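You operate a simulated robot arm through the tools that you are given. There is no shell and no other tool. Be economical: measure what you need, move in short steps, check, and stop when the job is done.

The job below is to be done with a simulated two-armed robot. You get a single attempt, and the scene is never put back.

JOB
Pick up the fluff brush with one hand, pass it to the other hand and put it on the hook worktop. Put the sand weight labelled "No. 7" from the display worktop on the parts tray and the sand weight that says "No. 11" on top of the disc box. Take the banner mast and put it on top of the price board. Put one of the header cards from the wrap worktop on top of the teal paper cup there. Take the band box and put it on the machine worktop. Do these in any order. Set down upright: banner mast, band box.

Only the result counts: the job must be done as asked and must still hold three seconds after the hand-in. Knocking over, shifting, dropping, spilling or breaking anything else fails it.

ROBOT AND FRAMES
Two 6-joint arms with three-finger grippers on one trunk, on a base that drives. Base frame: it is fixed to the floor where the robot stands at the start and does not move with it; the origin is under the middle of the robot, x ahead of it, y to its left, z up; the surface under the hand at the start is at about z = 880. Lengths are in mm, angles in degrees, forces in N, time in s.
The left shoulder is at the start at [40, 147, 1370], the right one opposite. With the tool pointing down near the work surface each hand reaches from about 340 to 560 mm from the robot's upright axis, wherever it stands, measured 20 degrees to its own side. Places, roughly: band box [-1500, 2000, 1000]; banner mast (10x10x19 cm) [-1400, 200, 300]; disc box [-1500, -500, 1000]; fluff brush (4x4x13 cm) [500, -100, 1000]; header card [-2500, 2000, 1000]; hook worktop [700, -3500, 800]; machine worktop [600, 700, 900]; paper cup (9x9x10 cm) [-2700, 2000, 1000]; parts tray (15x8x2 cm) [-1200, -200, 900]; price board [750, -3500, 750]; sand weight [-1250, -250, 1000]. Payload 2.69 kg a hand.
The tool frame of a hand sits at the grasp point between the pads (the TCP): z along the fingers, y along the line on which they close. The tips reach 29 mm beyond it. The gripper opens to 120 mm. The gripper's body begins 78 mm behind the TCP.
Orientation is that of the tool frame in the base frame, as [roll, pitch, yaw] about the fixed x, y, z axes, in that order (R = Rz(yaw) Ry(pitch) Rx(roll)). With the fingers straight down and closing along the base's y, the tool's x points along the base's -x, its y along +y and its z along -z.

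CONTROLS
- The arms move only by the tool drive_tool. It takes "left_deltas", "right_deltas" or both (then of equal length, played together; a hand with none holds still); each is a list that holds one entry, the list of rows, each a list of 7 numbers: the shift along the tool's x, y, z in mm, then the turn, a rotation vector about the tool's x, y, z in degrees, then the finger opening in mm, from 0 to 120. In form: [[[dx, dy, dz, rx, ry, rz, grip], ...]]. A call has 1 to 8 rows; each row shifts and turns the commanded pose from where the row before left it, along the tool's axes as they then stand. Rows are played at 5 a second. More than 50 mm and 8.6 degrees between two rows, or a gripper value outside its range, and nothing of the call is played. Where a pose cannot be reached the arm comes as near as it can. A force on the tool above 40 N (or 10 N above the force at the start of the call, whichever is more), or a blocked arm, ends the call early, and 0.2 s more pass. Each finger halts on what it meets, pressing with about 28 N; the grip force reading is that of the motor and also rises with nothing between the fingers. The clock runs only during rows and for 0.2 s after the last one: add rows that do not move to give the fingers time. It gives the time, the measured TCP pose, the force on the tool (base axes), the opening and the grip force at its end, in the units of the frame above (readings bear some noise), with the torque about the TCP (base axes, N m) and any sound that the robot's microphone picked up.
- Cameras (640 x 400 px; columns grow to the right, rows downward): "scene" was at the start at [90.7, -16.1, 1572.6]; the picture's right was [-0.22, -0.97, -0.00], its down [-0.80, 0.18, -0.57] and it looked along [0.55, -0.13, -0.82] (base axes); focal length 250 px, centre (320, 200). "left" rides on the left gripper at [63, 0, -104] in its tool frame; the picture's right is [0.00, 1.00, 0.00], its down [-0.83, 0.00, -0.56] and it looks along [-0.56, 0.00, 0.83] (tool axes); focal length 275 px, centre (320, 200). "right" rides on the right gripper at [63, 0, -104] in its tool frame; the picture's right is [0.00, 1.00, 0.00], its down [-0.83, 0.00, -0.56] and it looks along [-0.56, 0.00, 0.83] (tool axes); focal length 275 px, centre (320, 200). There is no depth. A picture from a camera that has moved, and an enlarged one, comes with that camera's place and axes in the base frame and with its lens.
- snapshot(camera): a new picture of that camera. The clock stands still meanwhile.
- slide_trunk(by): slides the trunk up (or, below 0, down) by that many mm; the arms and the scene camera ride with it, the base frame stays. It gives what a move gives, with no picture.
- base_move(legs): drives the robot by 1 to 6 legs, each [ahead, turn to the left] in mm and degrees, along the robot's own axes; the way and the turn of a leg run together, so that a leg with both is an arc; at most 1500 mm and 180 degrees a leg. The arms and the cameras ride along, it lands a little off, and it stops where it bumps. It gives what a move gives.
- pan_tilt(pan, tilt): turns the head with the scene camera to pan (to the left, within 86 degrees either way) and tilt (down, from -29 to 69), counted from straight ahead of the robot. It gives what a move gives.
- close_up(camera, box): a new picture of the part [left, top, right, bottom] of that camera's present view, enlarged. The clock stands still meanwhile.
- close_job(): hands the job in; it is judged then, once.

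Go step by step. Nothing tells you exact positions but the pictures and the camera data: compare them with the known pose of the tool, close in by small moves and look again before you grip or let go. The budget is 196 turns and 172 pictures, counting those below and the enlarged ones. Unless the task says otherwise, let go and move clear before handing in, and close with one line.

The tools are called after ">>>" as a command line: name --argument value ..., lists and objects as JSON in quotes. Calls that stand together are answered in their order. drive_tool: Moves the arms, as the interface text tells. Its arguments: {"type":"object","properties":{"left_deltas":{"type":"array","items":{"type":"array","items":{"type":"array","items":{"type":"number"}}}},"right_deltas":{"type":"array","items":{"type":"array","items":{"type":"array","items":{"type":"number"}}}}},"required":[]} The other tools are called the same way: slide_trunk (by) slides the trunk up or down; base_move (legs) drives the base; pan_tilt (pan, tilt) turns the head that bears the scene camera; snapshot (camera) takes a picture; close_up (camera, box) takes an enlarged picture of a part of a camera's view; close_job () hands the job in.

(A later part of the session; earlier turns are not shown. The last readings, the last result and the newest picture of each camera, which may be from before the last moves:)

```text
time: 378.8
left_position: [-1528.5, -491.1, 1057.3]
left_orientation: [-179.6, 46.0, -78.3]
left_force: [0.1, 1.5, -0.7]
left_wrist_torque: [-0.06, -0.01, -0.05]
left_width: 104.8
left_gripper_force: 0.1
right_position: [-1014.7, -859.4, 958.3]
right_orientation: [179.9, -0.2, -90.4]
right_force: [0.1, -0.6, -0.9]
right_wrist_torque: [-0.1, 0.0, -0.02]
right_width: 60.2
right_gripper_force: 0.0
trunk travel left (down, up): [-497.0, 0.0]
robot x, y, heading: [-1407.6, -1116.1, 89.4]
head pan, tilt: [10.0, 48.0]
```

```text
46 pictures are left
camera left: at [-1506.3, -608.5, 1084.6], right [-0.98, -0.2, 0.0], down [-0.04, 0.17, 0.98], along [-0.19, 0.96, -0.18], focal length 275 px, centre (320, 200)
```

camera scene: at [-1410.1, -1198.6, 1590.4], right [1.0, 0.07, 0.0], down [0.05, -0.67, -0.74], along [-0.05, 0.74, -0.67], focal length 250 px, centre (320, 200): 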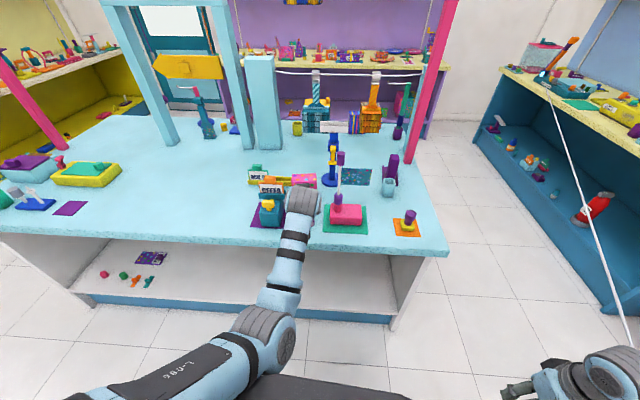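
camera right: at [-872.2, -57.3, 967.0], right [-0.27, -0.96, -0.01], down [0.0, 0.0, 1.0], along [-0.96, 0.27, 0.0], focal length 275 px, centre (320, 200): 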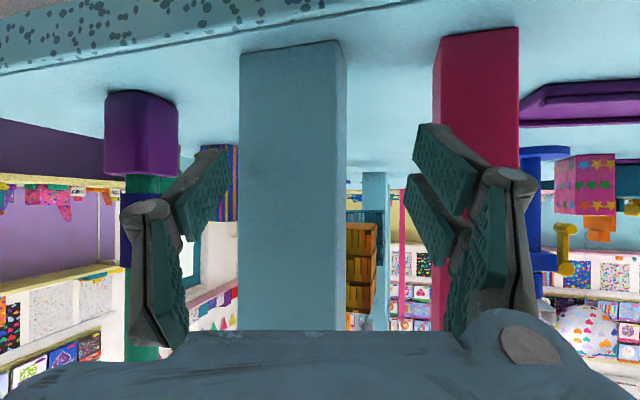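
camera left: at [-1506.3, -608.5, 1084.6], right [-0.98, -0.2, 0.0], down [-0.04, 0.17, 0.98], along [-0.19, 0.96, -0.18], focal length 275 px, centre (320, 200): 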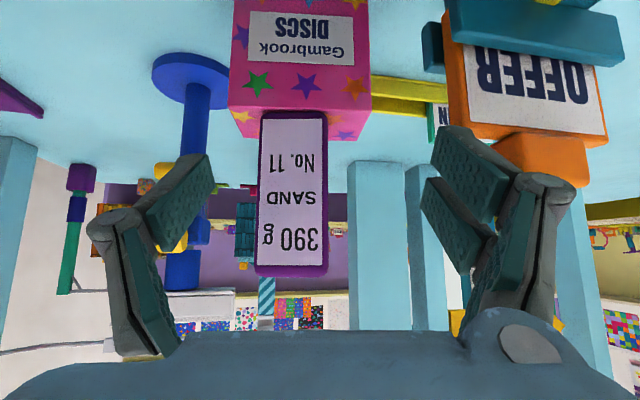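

No. 11 stands on the "DISCS" box. Closing the fingers to avoid the OFFER sign, then backing away.

>>> drive_tool --left_deltas '[[[0, 0, 0, 0, 0, 0, 60], [0, 0, 0, 0, 0, 0, 30], [0, 0, 0, 0, 0, 0, 20], [0, 0, 0, 0, 0, 0, 20]]]'

>>> base_move --legs '[[-250, 0]]'

>>> pan_tilt --pan 0 --tilt 35

>>> snapshot --camera "scene"

```text
time: 379.8
left_position: [-1528.7, -499.8, 1063.0]
left_orientation: [-179.3, 46.5, -78.1]
left_force: [-0.1, 0.0, -0.6]
left_wrist_torque: [0.03, -0.04, 0.02]
left_width: 20.0
left_gripper_force: 0.1
right_position: [-1013.3, -868.3, 961.6]
right_orientation: [-180.0, 0.4, -90.4]
right_force: [0.0, 0.3, 0.3]
right_wrist_torque: [0.03, 0.0, 0.01]
right_width: 60.0
right_gripper_force: 0.1
trunk travel left (down, up): [-497.0, 0.0]
robot x, y, heading: [-1403.8, -1119.3, 89.6]
head pan, tilt: [10.0, 48.0]
```

```text
time: 381.6
left_position: [-1529.9, -740.2, 1060.4]
left_orientation: [-179.5, 46.2, -78.2]
left_force: [0.5, 0.6, 0.7]
left_wrist_torque: [-0.05, 0.03, 0.0]
left_width: 20.0
left_gripper_force: 0.0
right_position: [-1016.6, -1109.0, 960.5]
right_orientation: [-179.9, 0.2, -90.4]
right_force: [0.1, 0.5, 0.1]
right_wrist_torque: [0.0, -0.03, -0.04]
right_width: 60.3
right_gripper_force: 0.1
trunk travel left (down, up): [-497.0, 0.0]
robot x, y, heading: [-1405.3, -1363.0, 89.5]
head pan, tilt: [10.0, 48.0]
```

```text
time: 382.4
left_position: [-1530.3, -744.0, 1062.0]
left_orientation: [-179.4, 46.3, -78.0]
left_force: [0.5, -0.8, -0.7]
left_wrist_torque: [0.02, 0.01, -0.01]
left_width: 19.8
left_gripper_force: 0.0
right_position: [-1015.8, -1111.1, 961.3]
right_orientation: [180.0, 0.2, -90.3]
right_force: [0.1, 0.9, -0.5]
right_wrist_torque: [-0.03, -0.03, 0.01]
right_width: 59.8
right_gripper_force: 0.1
trunk travel left (down, up): [-497.0, 0.0]
robot x, y, heading: [-1407.3, -1364.5, 89.4]
head pan, tilt: [0.0, 35.0]
```

```text
45 pictures are left
camera scene: at [-1405.2, -1253.2, 1600.8], right [1.0, -0.01, 0.0], down [-0.01, -0.57, -0.82], along [0.01, 0.82, -0.57], focal length 250 px, centre (320, 200)
```

scene: 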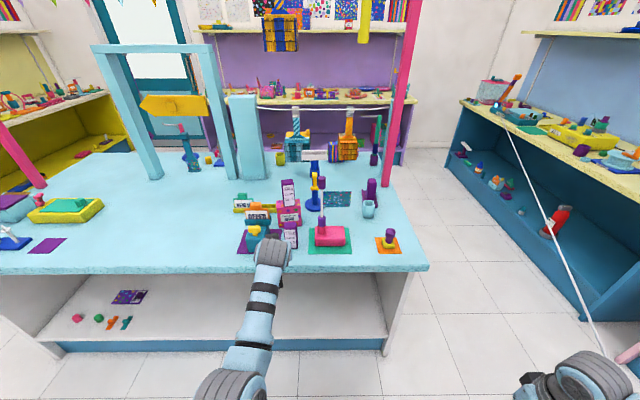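

Both weights are done. Next is the north side: I'll drive round to face the purple/yellow wrap worktop near the band box.

>>> base_move --legs '[[0, -89.5], [900, 0], [0, 90], [1500, 0], [850, 0], [0, 90]]'

>>> base_move --legs '[[950, 0], [0, -70]]'

>>> pan_tilt --pan 0 --tilt 30

>>> snapshot --camera "scene"

```text
time: 409.9
left_position: [-1118.7, 795.3, 1062.8]
left_orientation: [-179.5, 46.5, 13.8]
left_force: [0.2, 0.6, -0.1]
left_wrist_torque: [-0.05, 0.02, -0.06]
left_width: 20.3
left_gripper_force: 0.0
right_position: [-770.6, 1322.7, 961.7]
right_orientation: [-180.0, 0.4, 1.6]
right_force: [-0.5, -0.2, 0.0]
right_wrist_torque: [0.04, 0.01, -0.01]
right_width: 60.2
right_gripper_force: 0.0
trunk travel left (down, up): [-497.0, 0.0]
robot x, y, heading: [-504.5, 942.6, -178.5]
head pan, tilt: [0.0, 35.0]
```

```text
time: 417.9
left_position: [-1813.0, 1443.5, 1062.7]
left_orientation: [-179.4, 46.4, -55.5]
left_force: [0.0, 0.2, 0.0]
left_wrist_torque: [0.01, -0.02, 0.01]
left_width: 20.0
left_gripper_force: 0.0
right_position: [-1195.8, 1302.4, 962.0]
right_orientation: [-180.0, 0.3, -67.8]
right_force: [0.2, -0.3, -1.2]
right_wrist_torque: [-0.02, -0.04, 0.03]
right_width: 60.0
right_gripper_force: 0.0
trunk travel left (down, up): [-497.0, 0.0]
robot x, y, heading: [-1460.4, 921.7, 112.0]
head pan, tilt: [0.0, 35.0]
```

```text
time: 418.5
left_position: [-1813.3, 1444.3, 1062.4]
left_orientation: [-179.5, 46.5, -55.4]
left_force: [-0.4, -0.3, -0.3]
left_wrist_torque: [-0.01, 0.0, -0.06]
left_width: 19.9
left_gripper_force: 0.0
right_position: [-1196.6, 1301.3, 962.3]
right_orientation: [180.0, 0.3, -67.9]
right_force: [-0.8, 0.2, 0.7]
right_wrist_torque: [0.0, 0.0, -0.02]
right_width: 59.9
right_gripper_force: 0.0
trunk travel left (down, up): [-497.0, 0.0]
robot x, y, heading: [-1458.4, 919.8, 112.3]
head pan, tilt: [0.0, 30.0]
```

```text
44 pictures are left
camera scene: at [-1501.6, 1022.8, 1608.7], right [0.93, 0.38, 0.0], down [0.19, -0.46, -0.87], along [-0.33, 0.8, -0.5], focal length 250 px, centre (320, 200)
```

scene: 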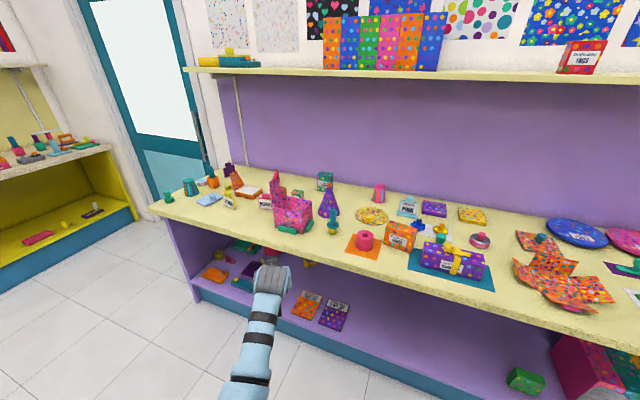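

>>> close_up --camera "scene" --box '[310, 160, 500, 290]'

>>> close_up --camera "scene" --box '[140, 150, 320, 250]'

```text
3.08 times, centred on (405, 225) of scene
camera zoom: at [-1501.6, 1022.8, 1608.7], right [0.93, 0.38, 0.0], down [0.19, -0.46, -0.87], along [-0.33, 0.8, -0.5], focal length 769 px, centre (58, 123)
```

zoom: 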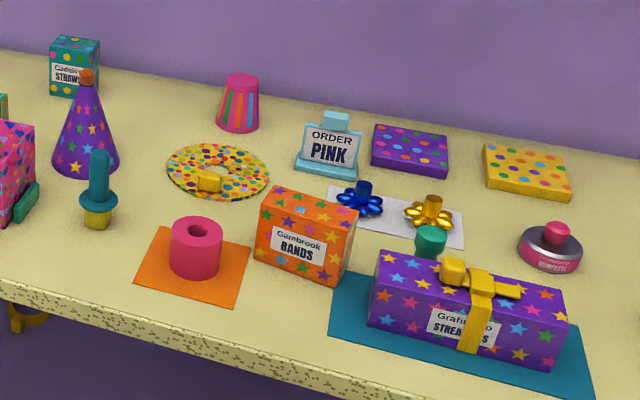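

```text
3.56 times, centred on (230, 200) of scene
camera zoom: at [-1501.6, 1022.8, 1608.7], right [0.93, 0.38, 0.0], down [0.19, -0.46, -0.87], along [-0.33, 0.8, -0.5], focal length 888 px, centre (640, 200)
```

zoom: 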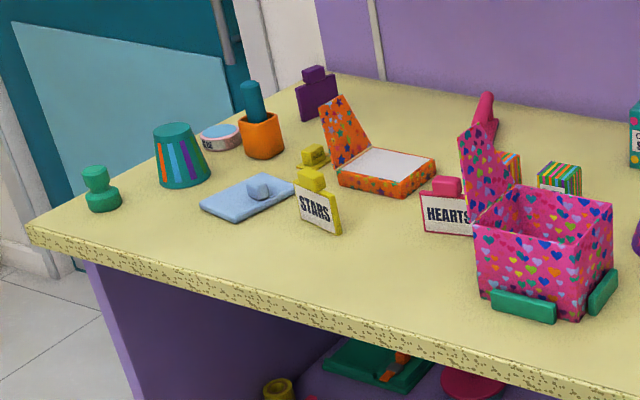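

The band box ("Gambrook BANDS") is at about [-1503,1948], the teal cup at about [-2723,1942], and the STARS and HEARTS header cards are between. First I'll straighten the left hand to vertical and turn it to close along the box's thin direction.

>>> drive_tool --left_deltas '[[[0, 0, 0, 0, 7.8, 0, 60], [0, 0, 0, 0, 7.8, 0, 60], [0, 0, 0, 0, 7.8, 0, 60], [0, 0, 0, 0, 7.8, 0, 60], [0, 0, 0, 0, 7.7, 0, 60], [0, 0, 0, 0, 7.7, 0, 60], [0, 0, 0, 0, 0, 8.5, 60], [0, 0, 0, 0, 0, 8.5, 60]]]' --right_deltas '[[[30, -5, 0, 0, 0, 0, 60], [30, -5, 0, 0, 0, 0, 60], [30, 0, 0, 0, 0, 0, 60], [0, 0, 0, 0, 0, 0, 60], [0, 0, 0, 0, 0, 0, 60], [0, 0, 0, 0, 0, 0, 60], [0, 0, 0, 0, 0, 0, 60], [0, 0, 0, 0, 0, 0, 60]]]'

>>> drive_tool --left_deltas '[[[0, 0, 0, 0, 0, 8.5, 60], [0, 0, 0, 0, 0, 8.5, 60], [0, 0, 0, 0, 0, 8.5, 60], [0, 0, 0, 0, 0, 8.5, 60], [0, 0, 0, 0, 0, 8.5, 60], [0, 0, 0, 0, 0, 8.5, 60], [0, 0, 0, 0, 0, 8.5, 60], [0, 0, 0, 0, 0, 8.5, 60]]]'

>>> drive_tool --left_deltas '[[[0, 0, 0, 0, 0, 8.5, 100], [0, 0, 0, 0, 0, 8.0, 100], [0, 0, 0, 0, 0, 0, 100]]]'

```text
time: 420.3
left_position: [-1800.0, 1387.3, 1066.6]
left_orientation: [-179.6, -0.1, -72.9]
left_force: [-0.2, -0.1, -0.1]
left_wrist_torque: [0.0, 0.01, -0.01]
left_width: 60.3
left_gripper_force: 0.0
left hand out of reach, approached as far as the arm can: row 5, 6
right_position: [-1165.9, 1248.4, 959.9]
right_orientation: [180.0, 0.4, -67.6]
right_force: [-0.4, 0.8, -0.5]
right_wrist_torque: [-0.02, 0.0, -0.02]
right_width: 59.9
right_gripper_force: 0.0
right hand out of reach, approached as far as the arm can: row 3
trunk travel left (down, up): [-497.0, 0.0]
robot x, y, heading: [-1462.1, 921.2, 112.2]
head pan, tilt: [0.0, 30.0]
```

```text
time: 422.1
left_position: [-1799.8, 1388.4, 1065.6]
left_orientation: [-179.8, 0.4, -141.0]
left_force: [-1.6, -0.2, -0.9]
left_wrist_torque: [-0.02, -0.04, 0.02]
left_width: 60.1
left_gripper_force: 0.0
right_position: [-1167.8, 1247.7, 960.2]
right_orientation: [-180.0, 0.4, -67.6]
right_force: [-0.1, 0.7, 0.0]
right_wrist_torque: [0.02, -0.01, -0.04]
right_width: 59.9
right_gripper_force: 0.0
trunk travel left (down, up): [-497.0, 0.0]
robot x, y, heading: [-1459.9, 917.5, 112.0]
head pan, tilt: [0.0, 30.0]
```

```text
time: 422.9
left_position: [-1799.0, 1388.0, 1066.1]
left_orientation: [-179.9, 0.4, -157.4]
left_force: [0.5, -0.8, -1.3]
left_wrist_torque: [0.01, -0.02, 0.0]
left_width: 100.1
left_gripper_force: 0.2
right_position: [-1167.4, 1249.0, 961.8]
right_orientation: [-180.0, 0.3, -67.7]
right_force: [-0.3, -0.6, 1.2]
right_wrist_torque: [0.0, 0.02, -0.03]
right_width: 60.1
right_gripper_force: 0.1
trunk travel left (down, up): [-497.0, 0.0]
robot x, y, heading: [-1461.9, 917.6, 112.0]
head pan, tilt: [0.0, 30.0]
```

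>>> base_move --legs '[[0, -33.6], [400, 0], [0, 11.6]]'

>>> snapshot --camera "left"

```text
time: 427.8
left_position: [-1517.1, 1873.2, 1065.4]
left_orientation: [-180.0, 0.2, -179.4]
left_force: [0.3, 0.4, -0.1]
left_wrist_torque: [0.0, -0.02, -0.01]
left_width: 100.0
left_gripper_force: 0.1
right_position: [-984.2, 1505.6, 960.6]
right_orientation: [179.9, 0.3, -89.8]
right_force: [-0.4, 0.2, 0.4]
right_wrist_torque: [-0.11, 0.0, -0.03]
right_width: 60.0
right_gripper_force: 0.0
trunk travel left (down, up): [-497.0, 0.0]
robot x, y, heading: [-1380.4, 1310.7, 90.2]
head pan, tilt: [0.0, 30.0]
```

```text
41 pictures are left
camera left: at [-1581.9, 1871.8, 1170.3], right [-0.01, 1.0, 0.0], down [0.83, 0.0, 0.56], along [0.56, 0.0, -0.83], focal length 275 px, centre (320, 200)
```

left: 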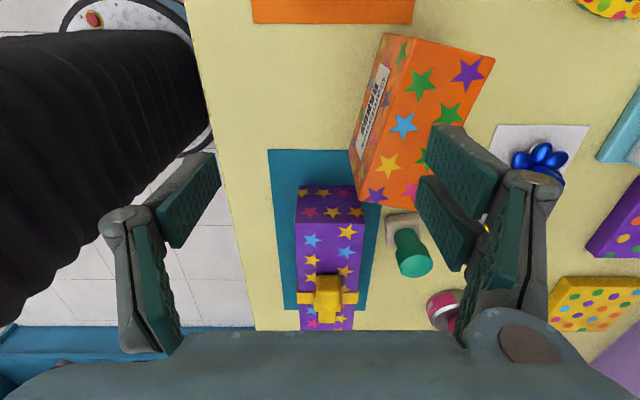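

The band box top is centred at about [-1503,1953] (≈120×53×100 mm). I'll move forward, then lower while retracting so the fingers straddle its thin sides.

>>> base_move --legs '[[118, 0]]'

>>> drive_tool --left_deltas '[[[-7, -13, 10, 0, 0, 0, 105], [-7, -13, 15, 0, 0, 0, 105], [0, -13, 10, 0, 0, 0, 105], [0, 0, 0, 0, 0, 0, 105]]]'

>>> snapshot --camera "left"

```text
time: 429.0
left_position: [-1517.5, 1982.1, 1069.2]
left_orientation: [179.6, 0.4, -179.4]
left_force: [-0.4, -0.7, 1.3]
left_wrist_torque: [0.07, 0.01, 0.0]
left_width: 100.2
left_gripper_force: 0.1
right_position: [-985.5, 1613.6, 962.6]
right_orientation: [-180.0, 0.9, -89.9]
right_force: [0.4, -0.7, -0.6]
right_wrist_torque: [0.11, 0.0, -0.02]
right_width: 60.1
right_gripper_force: 0.1
trunk travel left (down, up): [-497.0, 0.0]
robot x, y, heading: [-1378.6, 1429.6, 90.1]
head pan, tilt: [0.0, 30.0]
```

```text
time: 430.0
left_position: [-1503.0, 1953.9, 1029.8]
left_orientation: [-179.8, 0.4, -179.5]
left_force: [0.1, -0.4, -0.1]
left_wrist_torque: [-0.04, -0.02, 0.04]
left_width: 105.0
left_gripper_force: 0.0
right_position: [-984.8, 1623.4, 961.2]
right_orientation: [-179.9, 0.1, -89.9]
right_force: [-0.2, 0.8, -0.2]
right_wrist_torque: [-0.02, -0.01, 0.02]
right_width: 60.3
right_gripper_force: 0.1
trunk travel left (down, up): [-497.0, 0.0]
robot x, y, heading: [-1379.9, 1428.9, 90.0]
head pan, tilt: [0.0, 30.0]
```

```text
40 pictures are left
camera left: at [-1568.8, 1952.6, 1134.0], right [0.0, 1.0, 0.0], down [0.83, 0.01, 0.56], along [0.56, 0.0, -0.83], focal length 275 px, centre (320, 200)
```

left: 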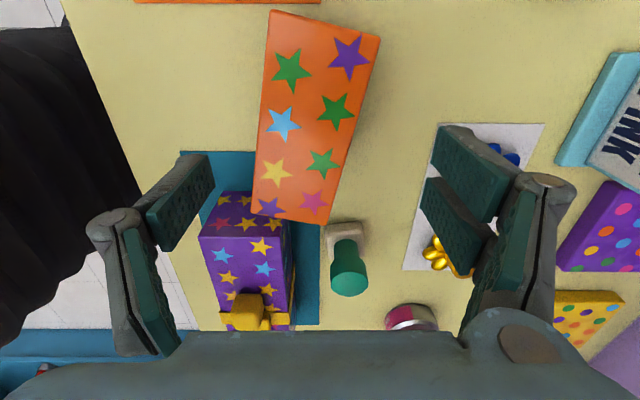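

The box is yawed about -12°. Aligning the gripper to it, centring at [-1508,1943], and lowering.

>>> drive_tool --left_deltas '[[[5, -11, 0, 0, 0, 6.2, 110], [0, 0, 0, 0, 0, 6.2, 110], [0, 0, 20, 0, 0, 0, 110], [0, 0, 20, 0, 0, 0, 110], [0, 0, 0, 0, 0, 0, 110]]]'

>>> snapshot --camera "left"

```text
time: 431.2
left_position: [-1509.2, 1939.5, 990.9]
left_orientation: [-180.0, 0.5, 168.0]
left_force: [-0.1, -0.5, -0.3]
left_wrist_torque: [0.0, -0.03, 0.03]
left_width: 110.0
left_gripper_force: 0.1
right_position: [-984.8, 1622.4, 960.8]
right_orientation: [-180.0, 0.3, -89.8]
right_force: [0.4, -0.6, 0.4]
right_wrist_torque: [0.0, -0.04, -0.03]
right_width: 60.1
right_gripper_force: 0.1
trunk travel left (down, up): [-497.0, 0.0]
robot x, y, heading: [-1374.4, 1429.3, 89.9]
head pan, tilt: [0.0, 30.0]
```

```text
39 pictures are left
camera left: at [-1572.6, 1953.0, 1094.2], right [0.21, 0.98, 0.0], down [0.81, -0.17, 0.56], along [0.55, -0.12, -0.83], focal length 275 px, centre (320, 200)
```

left: 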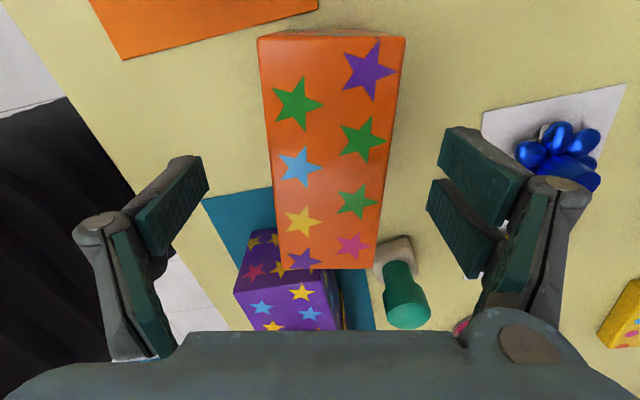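

>>> drive_tool --left_deltas '[[[-4, 5, 18, 0, 0, 0, 110], [0, 0, 18, 0, 0, 0, 110], [0, 0, 0, 0, 0, 0, 85], [0, 0, 0, 0, 0, 0, 65], [0, 0, 0, 0, 0, 0, 50], [0, 0, 0, 0, 0, 0, 40], [0, 0, 0, 0, 0, 0, 40], [0, 0, 0, 0, 0, 0, 40]]]'

>>> drive_tool --left_deltas '[[[0, 0, -15, 0, 0, 0, 40], [0, 0, -20, 0, 0, 0, 40], [0, 5, -25, 0, 0, 0, 40], [0, 5, -25, 0, 0, 0, 40], [0, 0, 0, 0, 0, 0, 40]]]'

>>> snapshot --camera "left"

```text
time: 433.0
left_position: [-1504.0, 1945.7, 955.0]
left_orientation: [-180.0, 0.5, 168.1]
left_force: [-0.5, -0.1, -0.6]
left_wrist_torque: [0.08, 0.13, 0.0]
left_width: 54.5
left_gripper_force: 28.0
right_position: [-986.0, 1620.6, 960.8]
right_orientation: [180.0, 0.2, -89.9]
right_force: [0.2, 0.1, 0.8]
right_wrist_torque: [0.01, 0.04, -0.05]
right_width: 59.8
right_gripper_force: 0.0
trunk travel left (down, up): [-497.0, 0.0]
robot x, y, heading: [-1382.7, 1426.2, 90.1]
head pan, tilt: [0.0, 30.0]
```

```text
time: 434.2
left_position: [-1502.4, 1953.4, 1040.1]
left_orientation: [-179.9, 0.6, 168.0]
left_force: [0.4, 1.1, -2.6]
left_wrist_torque: [-0.01, 0.02, -0.02]
left_width: 54.3
left_gripper_force: 27.8
right_position: [-984.6, 1621.0, 959.8]
right_orientation: [180.0, 0.3, -89.9]
right_force: [-1.0, -1.3, -0.3]
right_wrist_torque: [0.02, -0.02, 0.0]
right_width: 60.0
right_gripper_force: 0.1
trunk travel left (down, up): [-497.0, 0.0]
robot x, y, heading: [-1385.4, 1427.1, 90.2]
head pan, tilt: [0.0, 30.0]
```

```text
38 pictures are left
camera left: at [-1565.2, 1967.3, 1144.2], right [0.21, 0.98, 0.0], down [0.81, -0.17, 0.56], along [0.55, -0.12, -0.83], focal length 275 px, centre (320, 200)
```

left: 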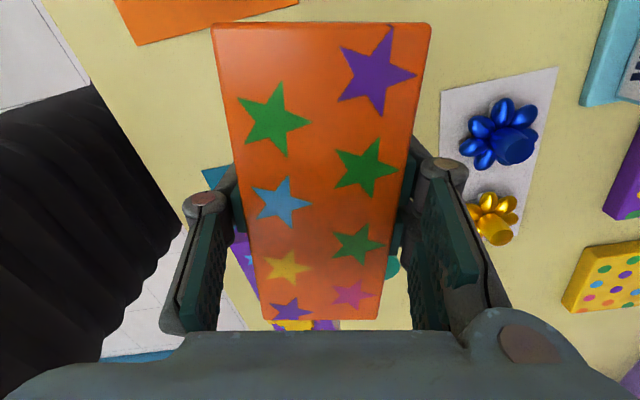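

The band box is held level. Backing out and driving to the machine worktop, facing it near the cleared spot where the brush stood.

>>> base_move --legs '[[-500, 0], [0, -90], [870, 0], [0, -90], [1175, 0], [0, 90]]'

>>> pan_tilt --pan 0 --tilt 40

>>> snapshot --camera "scene"

```text
time: 458.4
left_position: [23.4, -154.2, 1039.4]
left_orientation: [180.0, 0.4, 79.0]
left_force: [-0.1, -0.6, -1.6]
left_wrist_torque: [0.0, 0.02, 0.01]
left_width: 54.4
left_gripper_force: 28.1
right_position: [-301.4, -675.7, 960.6]
right_orientation: [179.9, 0.5, -179.1]
right_force: [-1.1, 0.6, 0.5]
right_wrist_torque: [0.0, -0.02, 0.0]
right_width: 59.9
right_gripper_force: 0.0
trunk travel left (down, up): [-497.0, 0.0]
robot x, y, heading: [-500.8, -287.3, 1.2]
head pan, tilt: [0.0, 30.0]
```

```text
time: 459.2
left_position: [23.5, -154.3, 1040.9]
left_orientation: [-180.0, 0.4, 79.0]
left_force: [0.2, -0.6, -1.4]
left_wrist_torque: [-0.01, 0.0, -0.03]
left_width: 54.3
left_gripper_force: 28.0
right_position: [-302.2, -674.8, 960.2]
right_orientation: [-180.0, 0.4, -179.1]
right_force: [-0.3, -0.9, 0.0]
right_wrist_torque: [-0.02, 0.07, -0.01]
right_width: 59.9
right_gripper_force: 0.1
trunk travel left (down, up): [-497.0, 0.0]
robot x, y, heading: [-499.0, -280.3, 0.6]
head pan, tilt: [0.0, 40.0]
```

```text
37 pictures are left
camera scene: at [-394.0, -282.2, 1593.4], right [0.01, -1.0, 0.0], down [-0.64, -0.01, -0.77], along [0.77, 0.01, -0.64], focal length 250 px, centre (320, 200)
```

scene: 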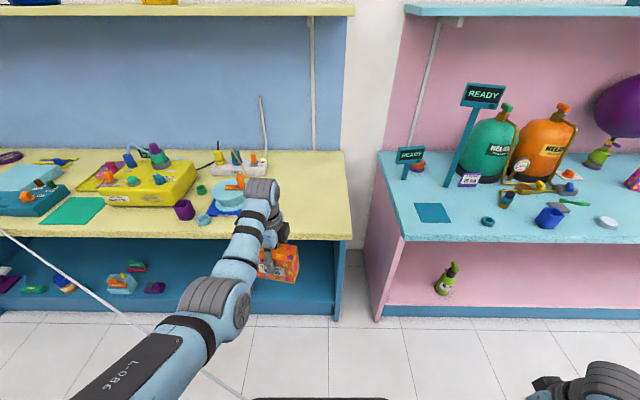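

>>> base_move --legs '[[440, 0]]'

>>> drive_tool --left_deltas '[[[0, 0, 25, 0, 0, 0, 40], [0, 0, 25, 0, 0, 0, 40], [0, 0, 20, 0, 0, 0, 40], [0, 0, 0, 0, 0, 0, 40]]]'

>>> snapshot --camera "scene"

```text
time: 461.8
left_position: [457.9, -145.0, 1040.8]
left_orientation: [179.9, 0.4, 79.2]
left_force: [0.1, -0.6, -2.0]
left_wrist_torque: [0.06, 0.0, -0.01]
left_width: 54.5
left_gripper_force: 27.9
right_position: [135.6, -667.4, 961.5]
right_orientation: [-179.9, 0.5, -178.9]
right_force: [0.1, 0.2, 0.2]
right_wrist_torque: [0.03, -0.03, -0.01]
right_width: 60.2
right_gripper_force: 0.0
trunk travel left (down, up): [-497.0, 0.0]
robot x, y, heading: [-64.3, -275.8, 1.2]
head pan, tilt: [0.0, 40.0]
```

```text
time: 462.8
left_position: [458.4, -144.9, 967.7]
left_orientation: [180.0, 0.4, 79.1]
left_force: [0.0, -0.1, -1.5]
left_wrist_torque: [0.0, -0.03, -0.01]
left_width: 54.5
left_gripper_force: 28.4
right_position: [137.1, -666.9, 961.1]
right_orientation: [180.0, 0.3, -178.9]
right_force: [-0.5, -0.5, -1.4]
right_wrist_torque: [-0.03, 0.03, -0.03]
right_width: 59.9
right_gripper_force: 0.2
trunk travel left (down, up): [-497.0, 0.0]
robot x, y, heading: [-59.5, -279.4, 1.0]
head pan, tilt: [0.0, 40.0]
```

```text
36 pictures are left
camera scene: at [42.7, -274.6, 1593.3], right [0.02, -1.0, 0.0], down [-0.64, -0.01, -0.77], along [0.77, 0.01, -0.64], focal length 250 px, centre (320, 200)
```

scene: 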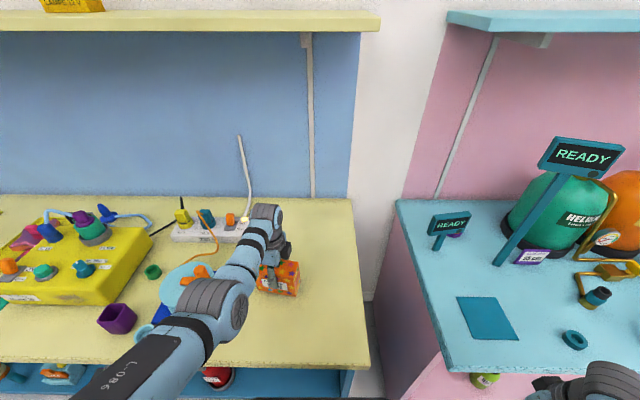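

Clear spot. Lowering in small steps to contact.

>>> drive_tool --left_deltas '[[[0, 0, 5, 0, 0, 0, 40], [0, 0, 3, 0, 0, 0, 40], [0, 0, 3, 0, 0, 0, 40], [0, 0, 2, 0, 0, 0, 40], [0, 0, 0, 0, 0, 0, 40]]]'

```text
time: 464.0
left_position: [458.4, -145.4, 956.5]
left_orientation: [-180.0, 0.4, 79.2]
left_force: [0.7, 0.2, -1.4]
left_wrist_torque: [0.0, 0.02, 0.0]
left_width: 54.3
left_gripper_force: 28.8
right_position: [136.8, -667.8, 960.4]
right_orientation: [180.0, 0.3, -178.9]
right_force: [0.2, 0.7, -0.3]
right_wrist_torque: [-0.02, 0.0, 0.0]
right_width: 60.1
right_gripper_force: 0.1
trunk travel left (down, up): [-497.0, 0.0]
robot x, y, heading: [-62.4, -277.6, 0.8]
head pan, tilt: [0.0, 40.0]
```

>>> drive_tool --left_deltas '[[[0, 0, 2, 0, 0, 0, 40], [0, 0, 2, 0, 0, 0, 40], [0, 0, 1.5, 0, 0, 0, 40], [0, 0, 0, 0, 0, 0, 40]]]'

```text
time: 465.0
left_position: [459.8, -146.7, 952.6]
left_orientation: [179.8, 0.4, 79.2]
left_force: [3.5, 1.1, 12.2]
left_wrist_torque: [0.62, -0.27, -0.06]
left_width: 54.6
left_gripper_force: 27.9
right_position: [135.2, -667.3, 961.1]
right_orientation: [179.9, 0.3, -178.8]
right_force: [0.8, 0.4, -0.8]
right_wrist_torque: [-0.03, 0.02, -0.01]
right_width: 60.1
right_gripper_force: 0.0
trunk travel left (down, up): [-497.0, 0.0]
robot x, y, heading: [-66.1, -275.8, 1.1]
head pan, tilt: [0.0, 40.0]
```

On the surface. Releasing and lifting away.

>>> drive_tool --left_deltas '[[[0, 0, -0.5, 0, 0, 0, 50], [0, 0, 0, 0, 0, 0, 56], [0, 0, 0, 0, 0, 0, 70], [0, 0, 0, 0, 0, 0, 90], [0, 0, 0, 0, 0, 0, 90], [0, 0, -28, 0, 0, 0, 90], [0, 0, -28, 0, 0, 0, 90], [0, 0, -28, 0, 0, 0, 90]]]'

>>> snapshot --camera "left"

```text
time: 466.8
left_position: [458.5, -145.3, 1035.1]
left_orientation: [-180.0, 0.4, 79.2]
left_force: [0.3, 0.2, 0.1]
left_wrist_torque: [-0.02, -0.02, 0.03]
left_width: 90.0
left_gripper_force: 0.1
right_position: [136.3, -668.5, 959.8]
right_orientation: [-180.0, 0.4, -178.9]
right_force: [-0.2, -0.2, 0.5]
right_wrist_torque: [0.0, 0.0, 0.0]
right_width: 60.0
right_gripper_force: 0.1
trunk travel left (down, up): [-497.0, 0.0]
robot x, y, heading: [-64.0, -274.4, 1.1]
head pan, tilt: [0.0, 40.0]
```

```text
35 pictures are left
camera left: at [470.1, -83.4, 1139.4], right [0.98, -0.19, 0.0], down [-0.16, -0.81, 0.56], along [-0.11, -0.55, -0.83], focal length 275 px, centre (320, 200)
```

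left: 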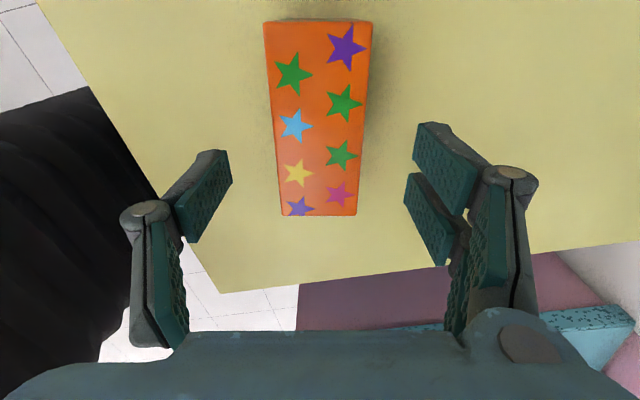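

The band box is placed upright. Now driving to the west end of the wrap worktop for the header card and cup.

>>> base_move --legs '[[-440, 0], [0, 89], [1180, 0], [0, 90], [1500, 0], [430, 0]]'

>>> base_move --legs '[[0, -89], [150, 0]]'

>>> pan_tilt --pan 10 --tilt 38

>>> snapshot --camera "scene"

```text
time: 491.8
left_position: [-2938.9, 797.0, 1037.3]
left_orientation: [179.9, 0.4, -103.0]
left_force: [-0.4, -0.6, 0.5]
left_wrist_torque: [0.02, 0.04, -0.02]
left_width: 90.1
left_gripper_force: 0.0
right_position: [-2598.9, 1308.3, 961.3]
right_orientation: [180.0, 0.5, -1.2]
right_force: [0.0, -0.3, 0.6]
right_wrist_torque: [0.0, 0.04, 0.01]
right_width: 59.9
right_gripper_force: 0.2
trunk travel left (down, up): [-497.0, 0.0]
robot x, y, heading: [-2415.0, 910.0, 179.0]
head pan, tilt: [0.0, 40.0]
```

```text
time: 496.9
left_position: [-2537.4, 1576.1, 1038.0]
left_orientation: [179.8, 0.4, 168.1]
left_force: [-1.2, 0.4, 0.3]
left_wrist_torque: [0.02, 0.0, -0.02]
left_width: 90.0
left_gripper_force: 0.0
right_position: [-2021.0, 1245.4, 960.8]
right_orientation: [180.0, 0.6, -89.9]
right_force: [0.6, 0.4, -0.1]
right_wrist_torque: [0.02, -0.03, 0.0]
right_width: 59.8
right_gripper_force: 0.3
trunk travel left (down, up): [-497.0, 0.0]
robot x, y, heading: [-2411.5, 1056.0, 90.2]
head pan, tilt: [0.0, 40.0]
```

```text
time: 497.7
left_position: [-2537.8, 1580.1, 1035.9]
left_orientation: [-180.0, 0.3, 168.1]
left_force: [-0.1, -0.1, 0.0]
left_wrist_torque: [0.02, -0.02, -0.03]
left_width: 90.0
left_gripper_force: 0.1
right_position: [-2020.3, 1248.3, 961.4]
right_orientation: [180.0, 0.4, -89.9]
right_force: [-0.2, 1.2, 0.4]
right_wrist_torque: [-0.02, 0.0, -0.01]
right_width: 60.3
right_gripper_force: 0.1
trunk travel left (down, up): [-497.0, 0.0]
robot x, y, heading: [-2417.6, 1055.1, 90.1]
head pan, tilt: [10.0, 38.0]
```

```text
34 pictures are left
camera scene: at [-2429.6, 1159.6, 1596.4], right [0.98, 0.17, 0.0], down [0.11, -0.61, -0.79], along [-0.14, 0.78, -0.62], focal length 250 px, centre (320, 200)
```

scene: 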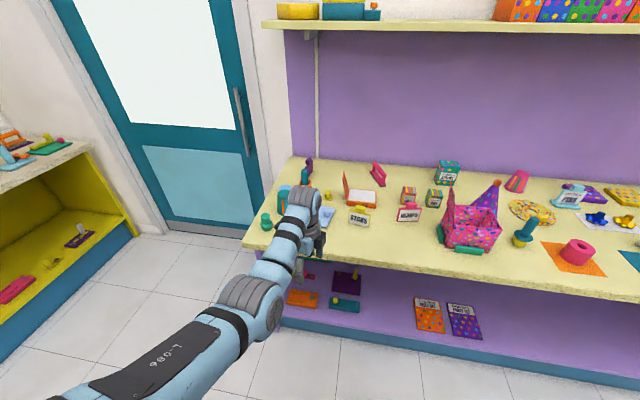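

>>> close_up --camera "scene" --box '[240, 150, 440, 270]'

```text
3.20 times, centred on (340, 210) of scene
camera zoom: at [-2429.6, 1159.6, 1596.4], right [0.98, 0.17, 0.0], down [0.11, -0.61, -0.79], along [-0.14, 0.78, -0.62], focal length 799 px, centre (256, 168)
```

zoom: 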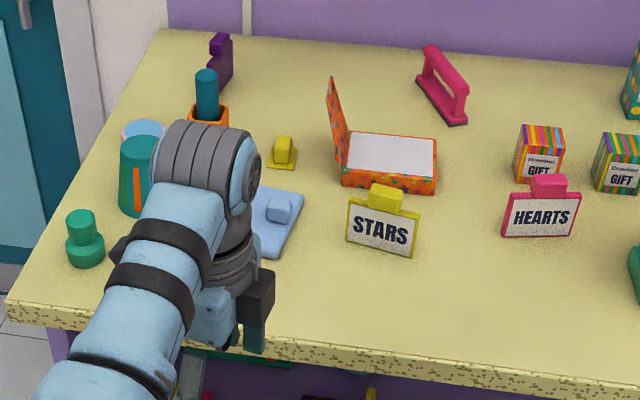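

The STARS card stands at about [-2406,1919] with yaw ≈-12° (matching the present gripper yaw), and the cup is near [-2735,1985]. Moving over the card.

>>> base_move --legs '[[0, -21.3], [350, 0], [0, 21.3]]'

>>> snapshot --camera "left"

```text
time: 502.2
left_position: [-2410.4, 1903.0, 1035.5]
left_orientation: [179.9, 0.4, 168.3]
left_force: [0.3, 0.5, -0.3]
left_wrist_torque: [0.02, 0.0, 0.03]
left_width: 90.2
left_gripper_force: 0.1
right_position: [-1894.8, 1572.7, 960.3]
right_orientation: [179.9, 0.4, -90.0]
right_force: [0.3, 0.4, 0.0]
right_wrist_torque: [-0.1, -0.02, 0.0]
right_width: 60.1
right_gripper_force: 0.1
trunk travel left (down, up): [-497.0, 0.0]
robot x, y, heading: [-2287.2, 1378.0, 90.0]
head pan, tilt: [10.0, 38.0]
```

```text
32 pictures are left
camera left: at [-2473.9, 1915.7, 1139.0], right [0.21, 0.98, 0.0], down [0.81, -0.17, 0.56], along [0.55, -0.12, -0.83], focal length 275 px, centre (320, 200)
```

left: 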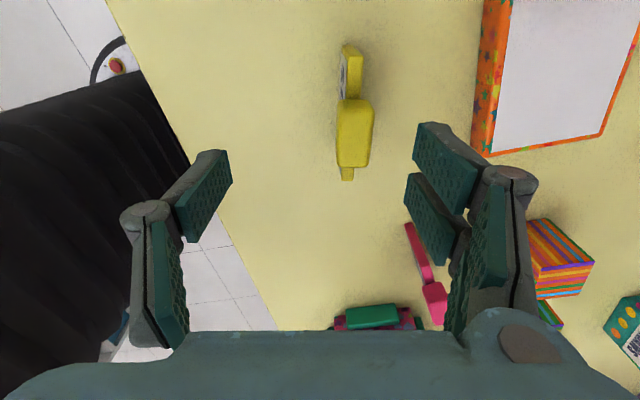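

>>> drive_tool --left_deltas '[[[-2, 12, 0, 0, 0, 0, 70], [-1, 11, 15, 0, 0, 0, 70], [0, 0, 20, 0, 0, 0, 70], [0, 0, 15, 0, 0, 0, 70], [0, 0, 0, 0, 0, 0, 70]]]'

>>> snapshot --camera "left"

```text
time: 503.4
left_position: [-2404.9, 1920.3, 988.2]
left_orientation: [-179.9, 0.4, 168.2]
left_force: [-0.3, 1.0, -0.2]
left_wrist_torque: [-0.01, -0.01, -0.03]
left_width: 70.0
left_gripper_force: 0.1
left hand out of reach, approached as far as the arm can: row 3, 4
right_position: [-1894.2, 1572.6, 960.5]
right_orientation: [180.0, 0.4, -89.9]
right_force: [0.3, 0.0, 0.5]
right_wrist_torque: [0.01, -0.02, 0.01]
right_width: 60.1
right_gripper_force: 0.0
trunk travel left (down, up): [-497.0, 0.0]
robot x, y, heading: [-2291.3, 1377.5, 90.3]
head pan, tilt: [10.0, 38.0]
```

```text
31 pictures are left
camera left: at [-2468.0, 1931.5, 1091.4], right [0.21, 0.98, 0.0], down [0.81, -0.17, 0.56], along [0.55, -0.12, -0.83], focal length 275 px, centre (320, 200)
```

left: 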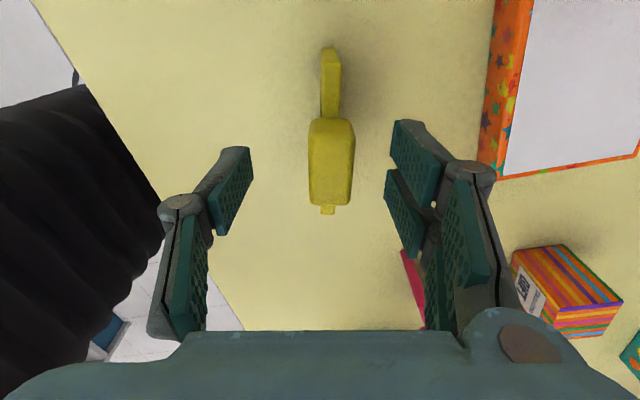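

>>> base_move --legs '[[30, 0]]'

>>> drive_tool --left_deltas '[[[5, -12, 0, 0, 0, 0, 70], [0, -13, 8, 0, 0, 0, 70], [0, 0, 10, 0, 0, 0, 70], [0, 0, 0, 0, 0, 0, 70]]]'

>>> snapshot --camera "left"

```text
time: 504.2
left_position: [-2405.6, 1943.9, 990.5]
left_orientation: [179.8, 0.3, 168.2]
left_force: [0.6, -0.3, 0.4]
left_wrist_torque: [0.08, 0.04, -0.02]
left_width: 69.7
left_gripper_force: 0.0
right_position: [-1894.2, 1595.6, 962.2]
right_orientation: [180.0, 0.7, -89.8]
right_force: [-0.1, 0.1, 0.7]
right_wrist_torque: [0.07, 0.03, 0.02]
right_width: 59.9
right_gripper_force: 0.0
trunk travel left (down, up): [-497.0, 0.0]
robot x, y, heading: [-2287.6, 1409.5, 90.1]
head pan, tilt: [10.0, 38.0]
```

```text
time: 505.2
left_position: [-2415.3, 1924.3, 969.7]
left_orientation: [-179.8, 0.4, 168.3]
left_force: [1.0, 0.3, -0.8]
left_wrist_torque: [-0.04, 0.0, -0.02]
left_width: 70.2
left_gripper_force: 0.0
right_position: [-1895.2, 1601.7, 959.9]
right_orientation: [179.9, 0.3, -89.9]
right_force: [-1.0, 0.1, 0.7]
right_wrist_torque: [-0.02, 0.01, 0.02]
right_width: 59.9
right_gripper_force: 0.0
trunk travel left (down, up): [-497.0, 0.0]
robot x, y, heading: [-2290.4, 1409.6, 90.1]
head pan, tilt: [10.0, 38.0]
```

```text
30 pictures are left
camera left: at [-2478.0, 1936.7, 1072.3], right [0.21, 0.98, 0.0], down [0.81, -0.17, 0.56], along [0.55, -0.12, -0.83], focal length 275 px, centre (320, 200)
```

left: 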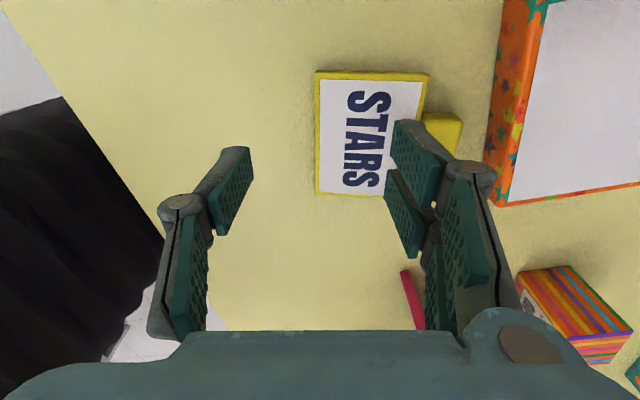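

My base nudge tipped the STARS card onto its back — it now lies flat, label up, centred near [-2403,1957]. That's still fine to use: I'll raise, move closer, turn the gripper 90° and pick it flat by its side edges.

>>> drive_tool --left_deltas '[[[0, 0, -25, 0, 0, 0, 100], [0, 0, -25, 0, 0, 0, 100], [0, 0, 0, 0, 0, -8.2, 110], [0, 0, 0, 0, 0, -8.2, 110], [0, 0, 0, 0, 0, -8.2, 110], [0, 0, 0, 0, 0, -8.2, 110], [0, 0, 0, 0, 0, -8.2, 110], [0, 0, 0, 0, 0, -8.2, 110]]]'

>>> drive_tool --left_deltas '[[[0, 0, 0, 0, 0, -8.2, 110], [0, 0, 0, 0, 0, -8.2, 110], [0, 0, 0, 0, 0, -8.2, 110], [0, 0, 0, 0, 0, -8.2, 110], [0, 0, 0, 0, 0, -8.0, 110], [0, 0, 0, 0, 0, 0, 110]]]'

>>> base_move --legs '[[45, 0]]'

>>> snapshot --camera "left"

```text
time: 507.0
left_position: [-2415.4, 1923.3, 1018.8]
left_orientation: [-179.7, 0.3, -142.5]
left_force: [0.2, -0.4, -0.5]
left_wrist_torque: [-0.04, -0.01, 0.01]
left_width: 109.9
left_gripper_force: 0.1
right_position: [-1894.8, 1600.0, 959.8]
right_orientation: [180.0, 0.4, -89.9]
right_force: [-0.4, 0.5, -0.3]
right_wrist_torque: [0.02, -0.04, 0.0]
right_width: 59.9
right_gripper_force: 0.0
trunk travel left (down, up): [-497.0, 0.0]
robot x, y, heading: [-2289.3, 1409.0, 90.1]
head pan, tilt: [10.0, 38.0]
```

```text
time: 508.4
left_position: [-2415.1, 1924.4, 1019.6]
left_orientation: [-179.6, 0.0, -101.8]
left_force: [0.6, 0.0, 0.3]
left_wrist_torque: [-0.01, 0.03, -0.02]
left_width: 110.2
left_gripper_force: 0.1
right_position: [-1894.9, 1600.1, 960.9]
right_orientation: [179.8, 0.4, -89.9]
right_force: [0.0, 0.1, 0.9]
right_wrist_torque: [0.03, -0.01, 0.0]
right_width: 60.0
right_gripper_force: 0.1
trunk travel left (down, up): [-497.0, 0.0]
robot x, y, heading: [-2290.2, 1407.7, 90.1]
head pan, tilt: [10.0, 38.0]
```

```text
time: 509.3
left_position: [-2415.6, 1960.4, 1023.6]
left_orientation: [-179.7, 0.5, -101.8]
left_force: [-0.3, -0.5, 0.3]
left_wrist_torque: [0.07, 0.03, -0.01]
left_width: 110.1
left_gripper_force: 0.0
right_position: [-1894.7, 1638.5, 962.0]
right_orientation: [180.0, 1.0, -89.9]
right_force: [0.4, -0.7, 0.5]
right_wrist_torque: [0.12, 0.04, 0.0]
right_width: 59.8
right_gripper_force: 0.0
trunk travel left (down, up): [-497.0, 0.0]
robot x, y, heading: [-2285.8, 1453.6, 90.0]
head pan, tilt: [10.0, 38.0]
```

```text
29 pictures are left
camera left: at [-2430.4, 1897.8, 1128.1], right [-0.98, 0.21, -0.01], down [0.17, 0.81, 0.56], along [0.12, 0.55, -0.83], focal length 275 px, centre (320, 200)
```

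left: 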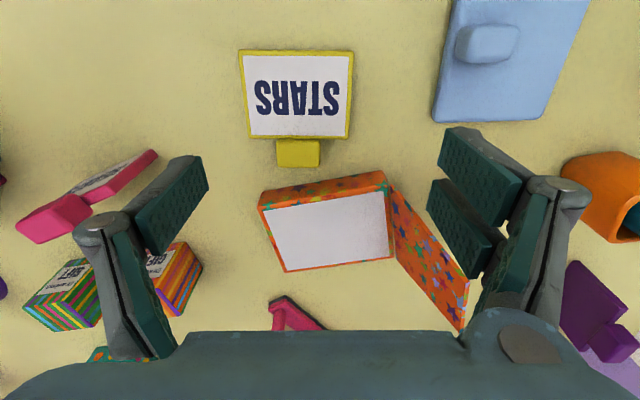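

The card lies square to the gripper. Centring over it and lowering with fingers wide.

>>> drive_tool --left_deltas '[[[0, -10, 20, 0, 0, 0, 110], [0, -9, 25, 0, 0, 0, 110], [0, 0, 25, 0, 0, 0, 110], [0, 0, 20, 0, 0, 0, 110], [0, 0, 0, 0, 0, 0, 110]]]'

>>> snapshot --camera "left"

```text
time: 510.5
left_position: [-2397.8, 1963.7, 930.2]
left_orientation: [-179.6, 0.0, -101.8]
left_force: [-0.3, -0.4, 0.3]
left_wrist_torque: [-0.03, -0.01, 0.01]
left_width: 109.9
left_gripper_force: 0.0
right_position: [-1894.1, 1646.8, 960.8]
right_orientation: [180.0, 0.3, -89.9]
right_force: [-1.1, -0.3, 0.1]
right_wrist_torque: [0.02, -0.01, -0.02]
right_width: 59.9
right_gripper_force: 0.1
trunk travel left (down, up): [-497.0, 0.0]
robot x, y, heading: [-2289.5, 1453.3, 90.0]
head pan, tilt: [10.0, 38.0]
```

```text
28 pictures are left
camera left: at [-2411.1, 1902.8, 1034.0], right [-0.98, 0.21, -0.01], down [0.17, 0.81, 0.56], along [0.12, 0.54, -0.83], focal length 275 px, centre (320, 200)
```

left: 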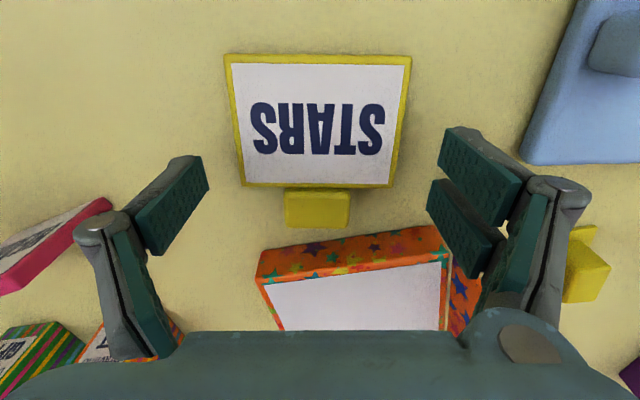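

>>> drive_tool --left_deltas '[[[9, 0, 6, 0, 0, 0, 110], [0, 0, 6, 0, 0, 0, 110], [0, 0, 4, 0, 0, 0, 110], [0, 0, 2, 0, 0, 0, 110], [0, 0, 0, 0, 0, 0, 110]]]'

```text
time: 511.7
left_position: [-2398.3, 1956.4, 913.7]
left_orientation: [-179.7, 0.1, -101.8]
left_force: [-0.8, -1.0, -0.1]
left_wrist_torque: [0.0, 0.01, 0.0]
left_width: 110.1
left_gripper_force: 0.0
right_position: [-1895.0, 1645.6, 960.3]
right_orientation: [179.9, 0.4, -89.9]
right_force: [-0.7, 1.3, -0.3]
right_wrist_torque: [-0.01, 0.0, 0.01]
right_width: 60.0
right_gripper_force: 0.1
trunk travel left (down, up): [-497.0, 0.0]
robot x, y, heading: [-2288.8, 1450.8, 89.9]
head pan, tilt: [10.0, 38.0]
```

>>> drive_tool --left_deltas '[[[0, 0, 2, 0, 0, 0, 105], [0, 0, 0, 0, 0, 0, 92], [0, 0, 0, 0, 0, 0, 82], [0, 0, 0, 0, 0, 0, 74], [0, 0, 0, 0, 0, 0, 70], [0, 0, 0, 0, 0, 0, 70], [0, 0, 0, 0, 0, 0, 70]]]'

>>> snapshot --camera "left"

```text
time: 513.3
left_position: [-2399.3, 1956.4, 909.8]
left_orientation: [-179.6, 0.0, -101.7]
left_force: [-0.6, -0.3, 1.0]
left_wrist_torque: [0.0, -0.05, 0.02]
left_width: 89.1
left_gripper_force: 27.8
right_position: [-1895.0, 1645.0, 960.7]
right_orientation: [179.9, 0.4, -89.9]
right_force: [-0.2, 0.5, 0.8]
right_wrist_torque: [0.0, 0.01, -0.03]
right_width: 60.0
right_gripper_force: 0.2
trunk travel left (down, up): [-497.0, 0.0]
robot x, y, heading: [-2293.8, 1445.9, 90.2]
head pan, tilt: [10.0, 38.0]
```

```text
27 pictures are left
camera left: at [-2413.4, 1893.8, 1014.4], right [-0.98, 0.21, -0.01], down [0.17, 0.81, 0.56], along [0.12, 0.54, -0.83], focal length 275 px, centre (320, 200)
```

left: 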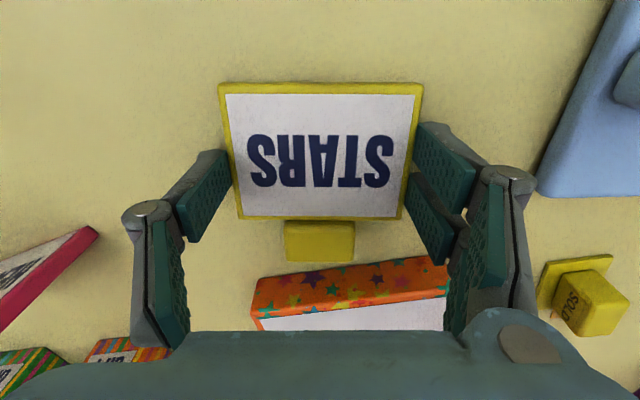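

Gripped (89 mm across). Lifting.

>>> drive_tool --left_deltas '[[[0, 0, -15, 0, 0, 0, 70], [0, 0, -25, 0, 0, 0, 70], [0, 0, -30, 0, 0, 0, 70], [0, 0, -30, 0, 0, 0, 70], [0, 0, -30, 0, 0, 0, 70], [0, 0, 0, 0, 0, 0, 70]]]'

>>> snapshot --camera "left"

```text
time: 514.7
left_position: [-2398.8, 1957.9, 1039.4]
left_orientation: [-179.6, 0.1, -101.8]
left_force: [0.1, -0.7, -0.4]
left_wrist_torque: [0.03, -0.01, 0.01]
left_width: 89.1
left_gripper_force: 27.8
right_position: [-1895.6, 1647.2, 960.5]
right_orientation: [179.9, 0.4, -90.0]
right_force: [0.1, -0.2, -0.1]
right_wrist_torque: [0.01, 0.0, 0.01]
right_width: 60.1
right_gripper_force: 0.1
trunk travel left (down, up): [-497.0, 0.0]
robot x, y, heading: [-2287.5, 1452.5, 90.4]
head pan, tilt: [10.0, 38.0]
```

```text
26 pictures are left
camera left: at [-2412.8, 1895.4, 1144.8], right [-0.98, 0.21, -0.01], down [0.17, 0.81, 0.56], along [0.12, 0.54, -0.83], focal length 275 px, centre (320, 200)
```

left: 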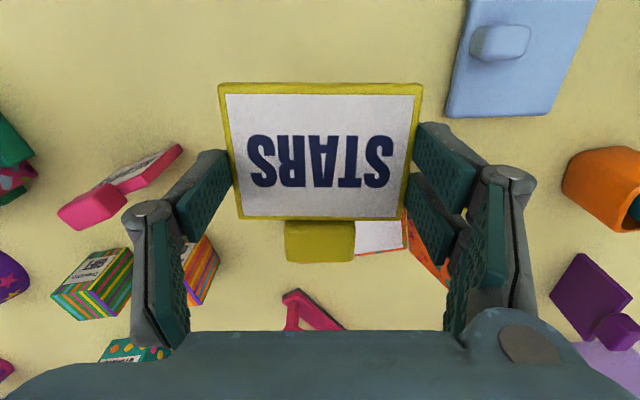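

>>> base_move --legs '[[-300, 0], [0, 89.6], [337, 0], [0, -90], [110, 0]]'

>>> snapshot --camera "left"

>>> close_up --camera "scene" --box '[220, 120, 420, 270]'

```text
time: 527.0
left_position: [-2730.9, 1757.6, 1045.4]
left_orientation: [-179.7, 0.4, -102.0]
left_force: [-0.8, -1.7, 0.3]
left_wrist_torque: [0.11, 0.02, 0.0]
left_width: 89.3
left_gripper_force: 27.8
right_position: [-2227.5, 1443.2, 961.3]
right_orientation: [179.8, 0.8, -90.1]
right_force: [-0.4, -0.7, 1.1]
right_wrist_torque: [0.05, 0.0, -0.01]
right_width: 60.0
right_gripper_force: 0.1
trunk travel left (down, up): [-497.0, 0.0]
robot x, y, heading: [-2624.0, 1261.4, 89.7]
head pan, tilt: [10.0, 38.0]
```

```text
25 pictures are left
camera left: at [-2745.4, 1694.5, 1148.7], right [-0.98, 0.21, -0.01], down [0.17, 0.81, 0.56], along [0.12, 0.55, -0.83], focal length 275 px, centre (320, 200)
```

left: 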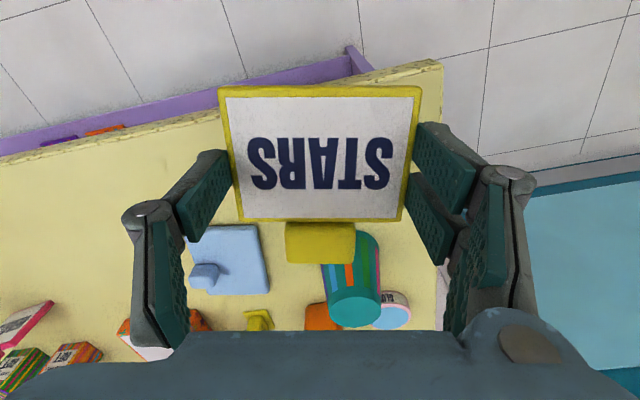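

```text
2.67 times, centred on (320, 195) of scene
camera zoom: at [-2637.7, 1351.7, 1597.3], right [0.99, 0.17, 0.0], down [0.11, -0.6, -0.79], along [-0.13, 0.78, -0.61], focal length 666 px, centre (320, 213)
```

zoom: 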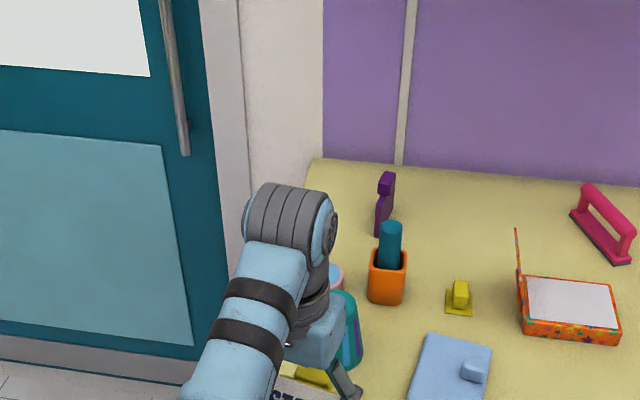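

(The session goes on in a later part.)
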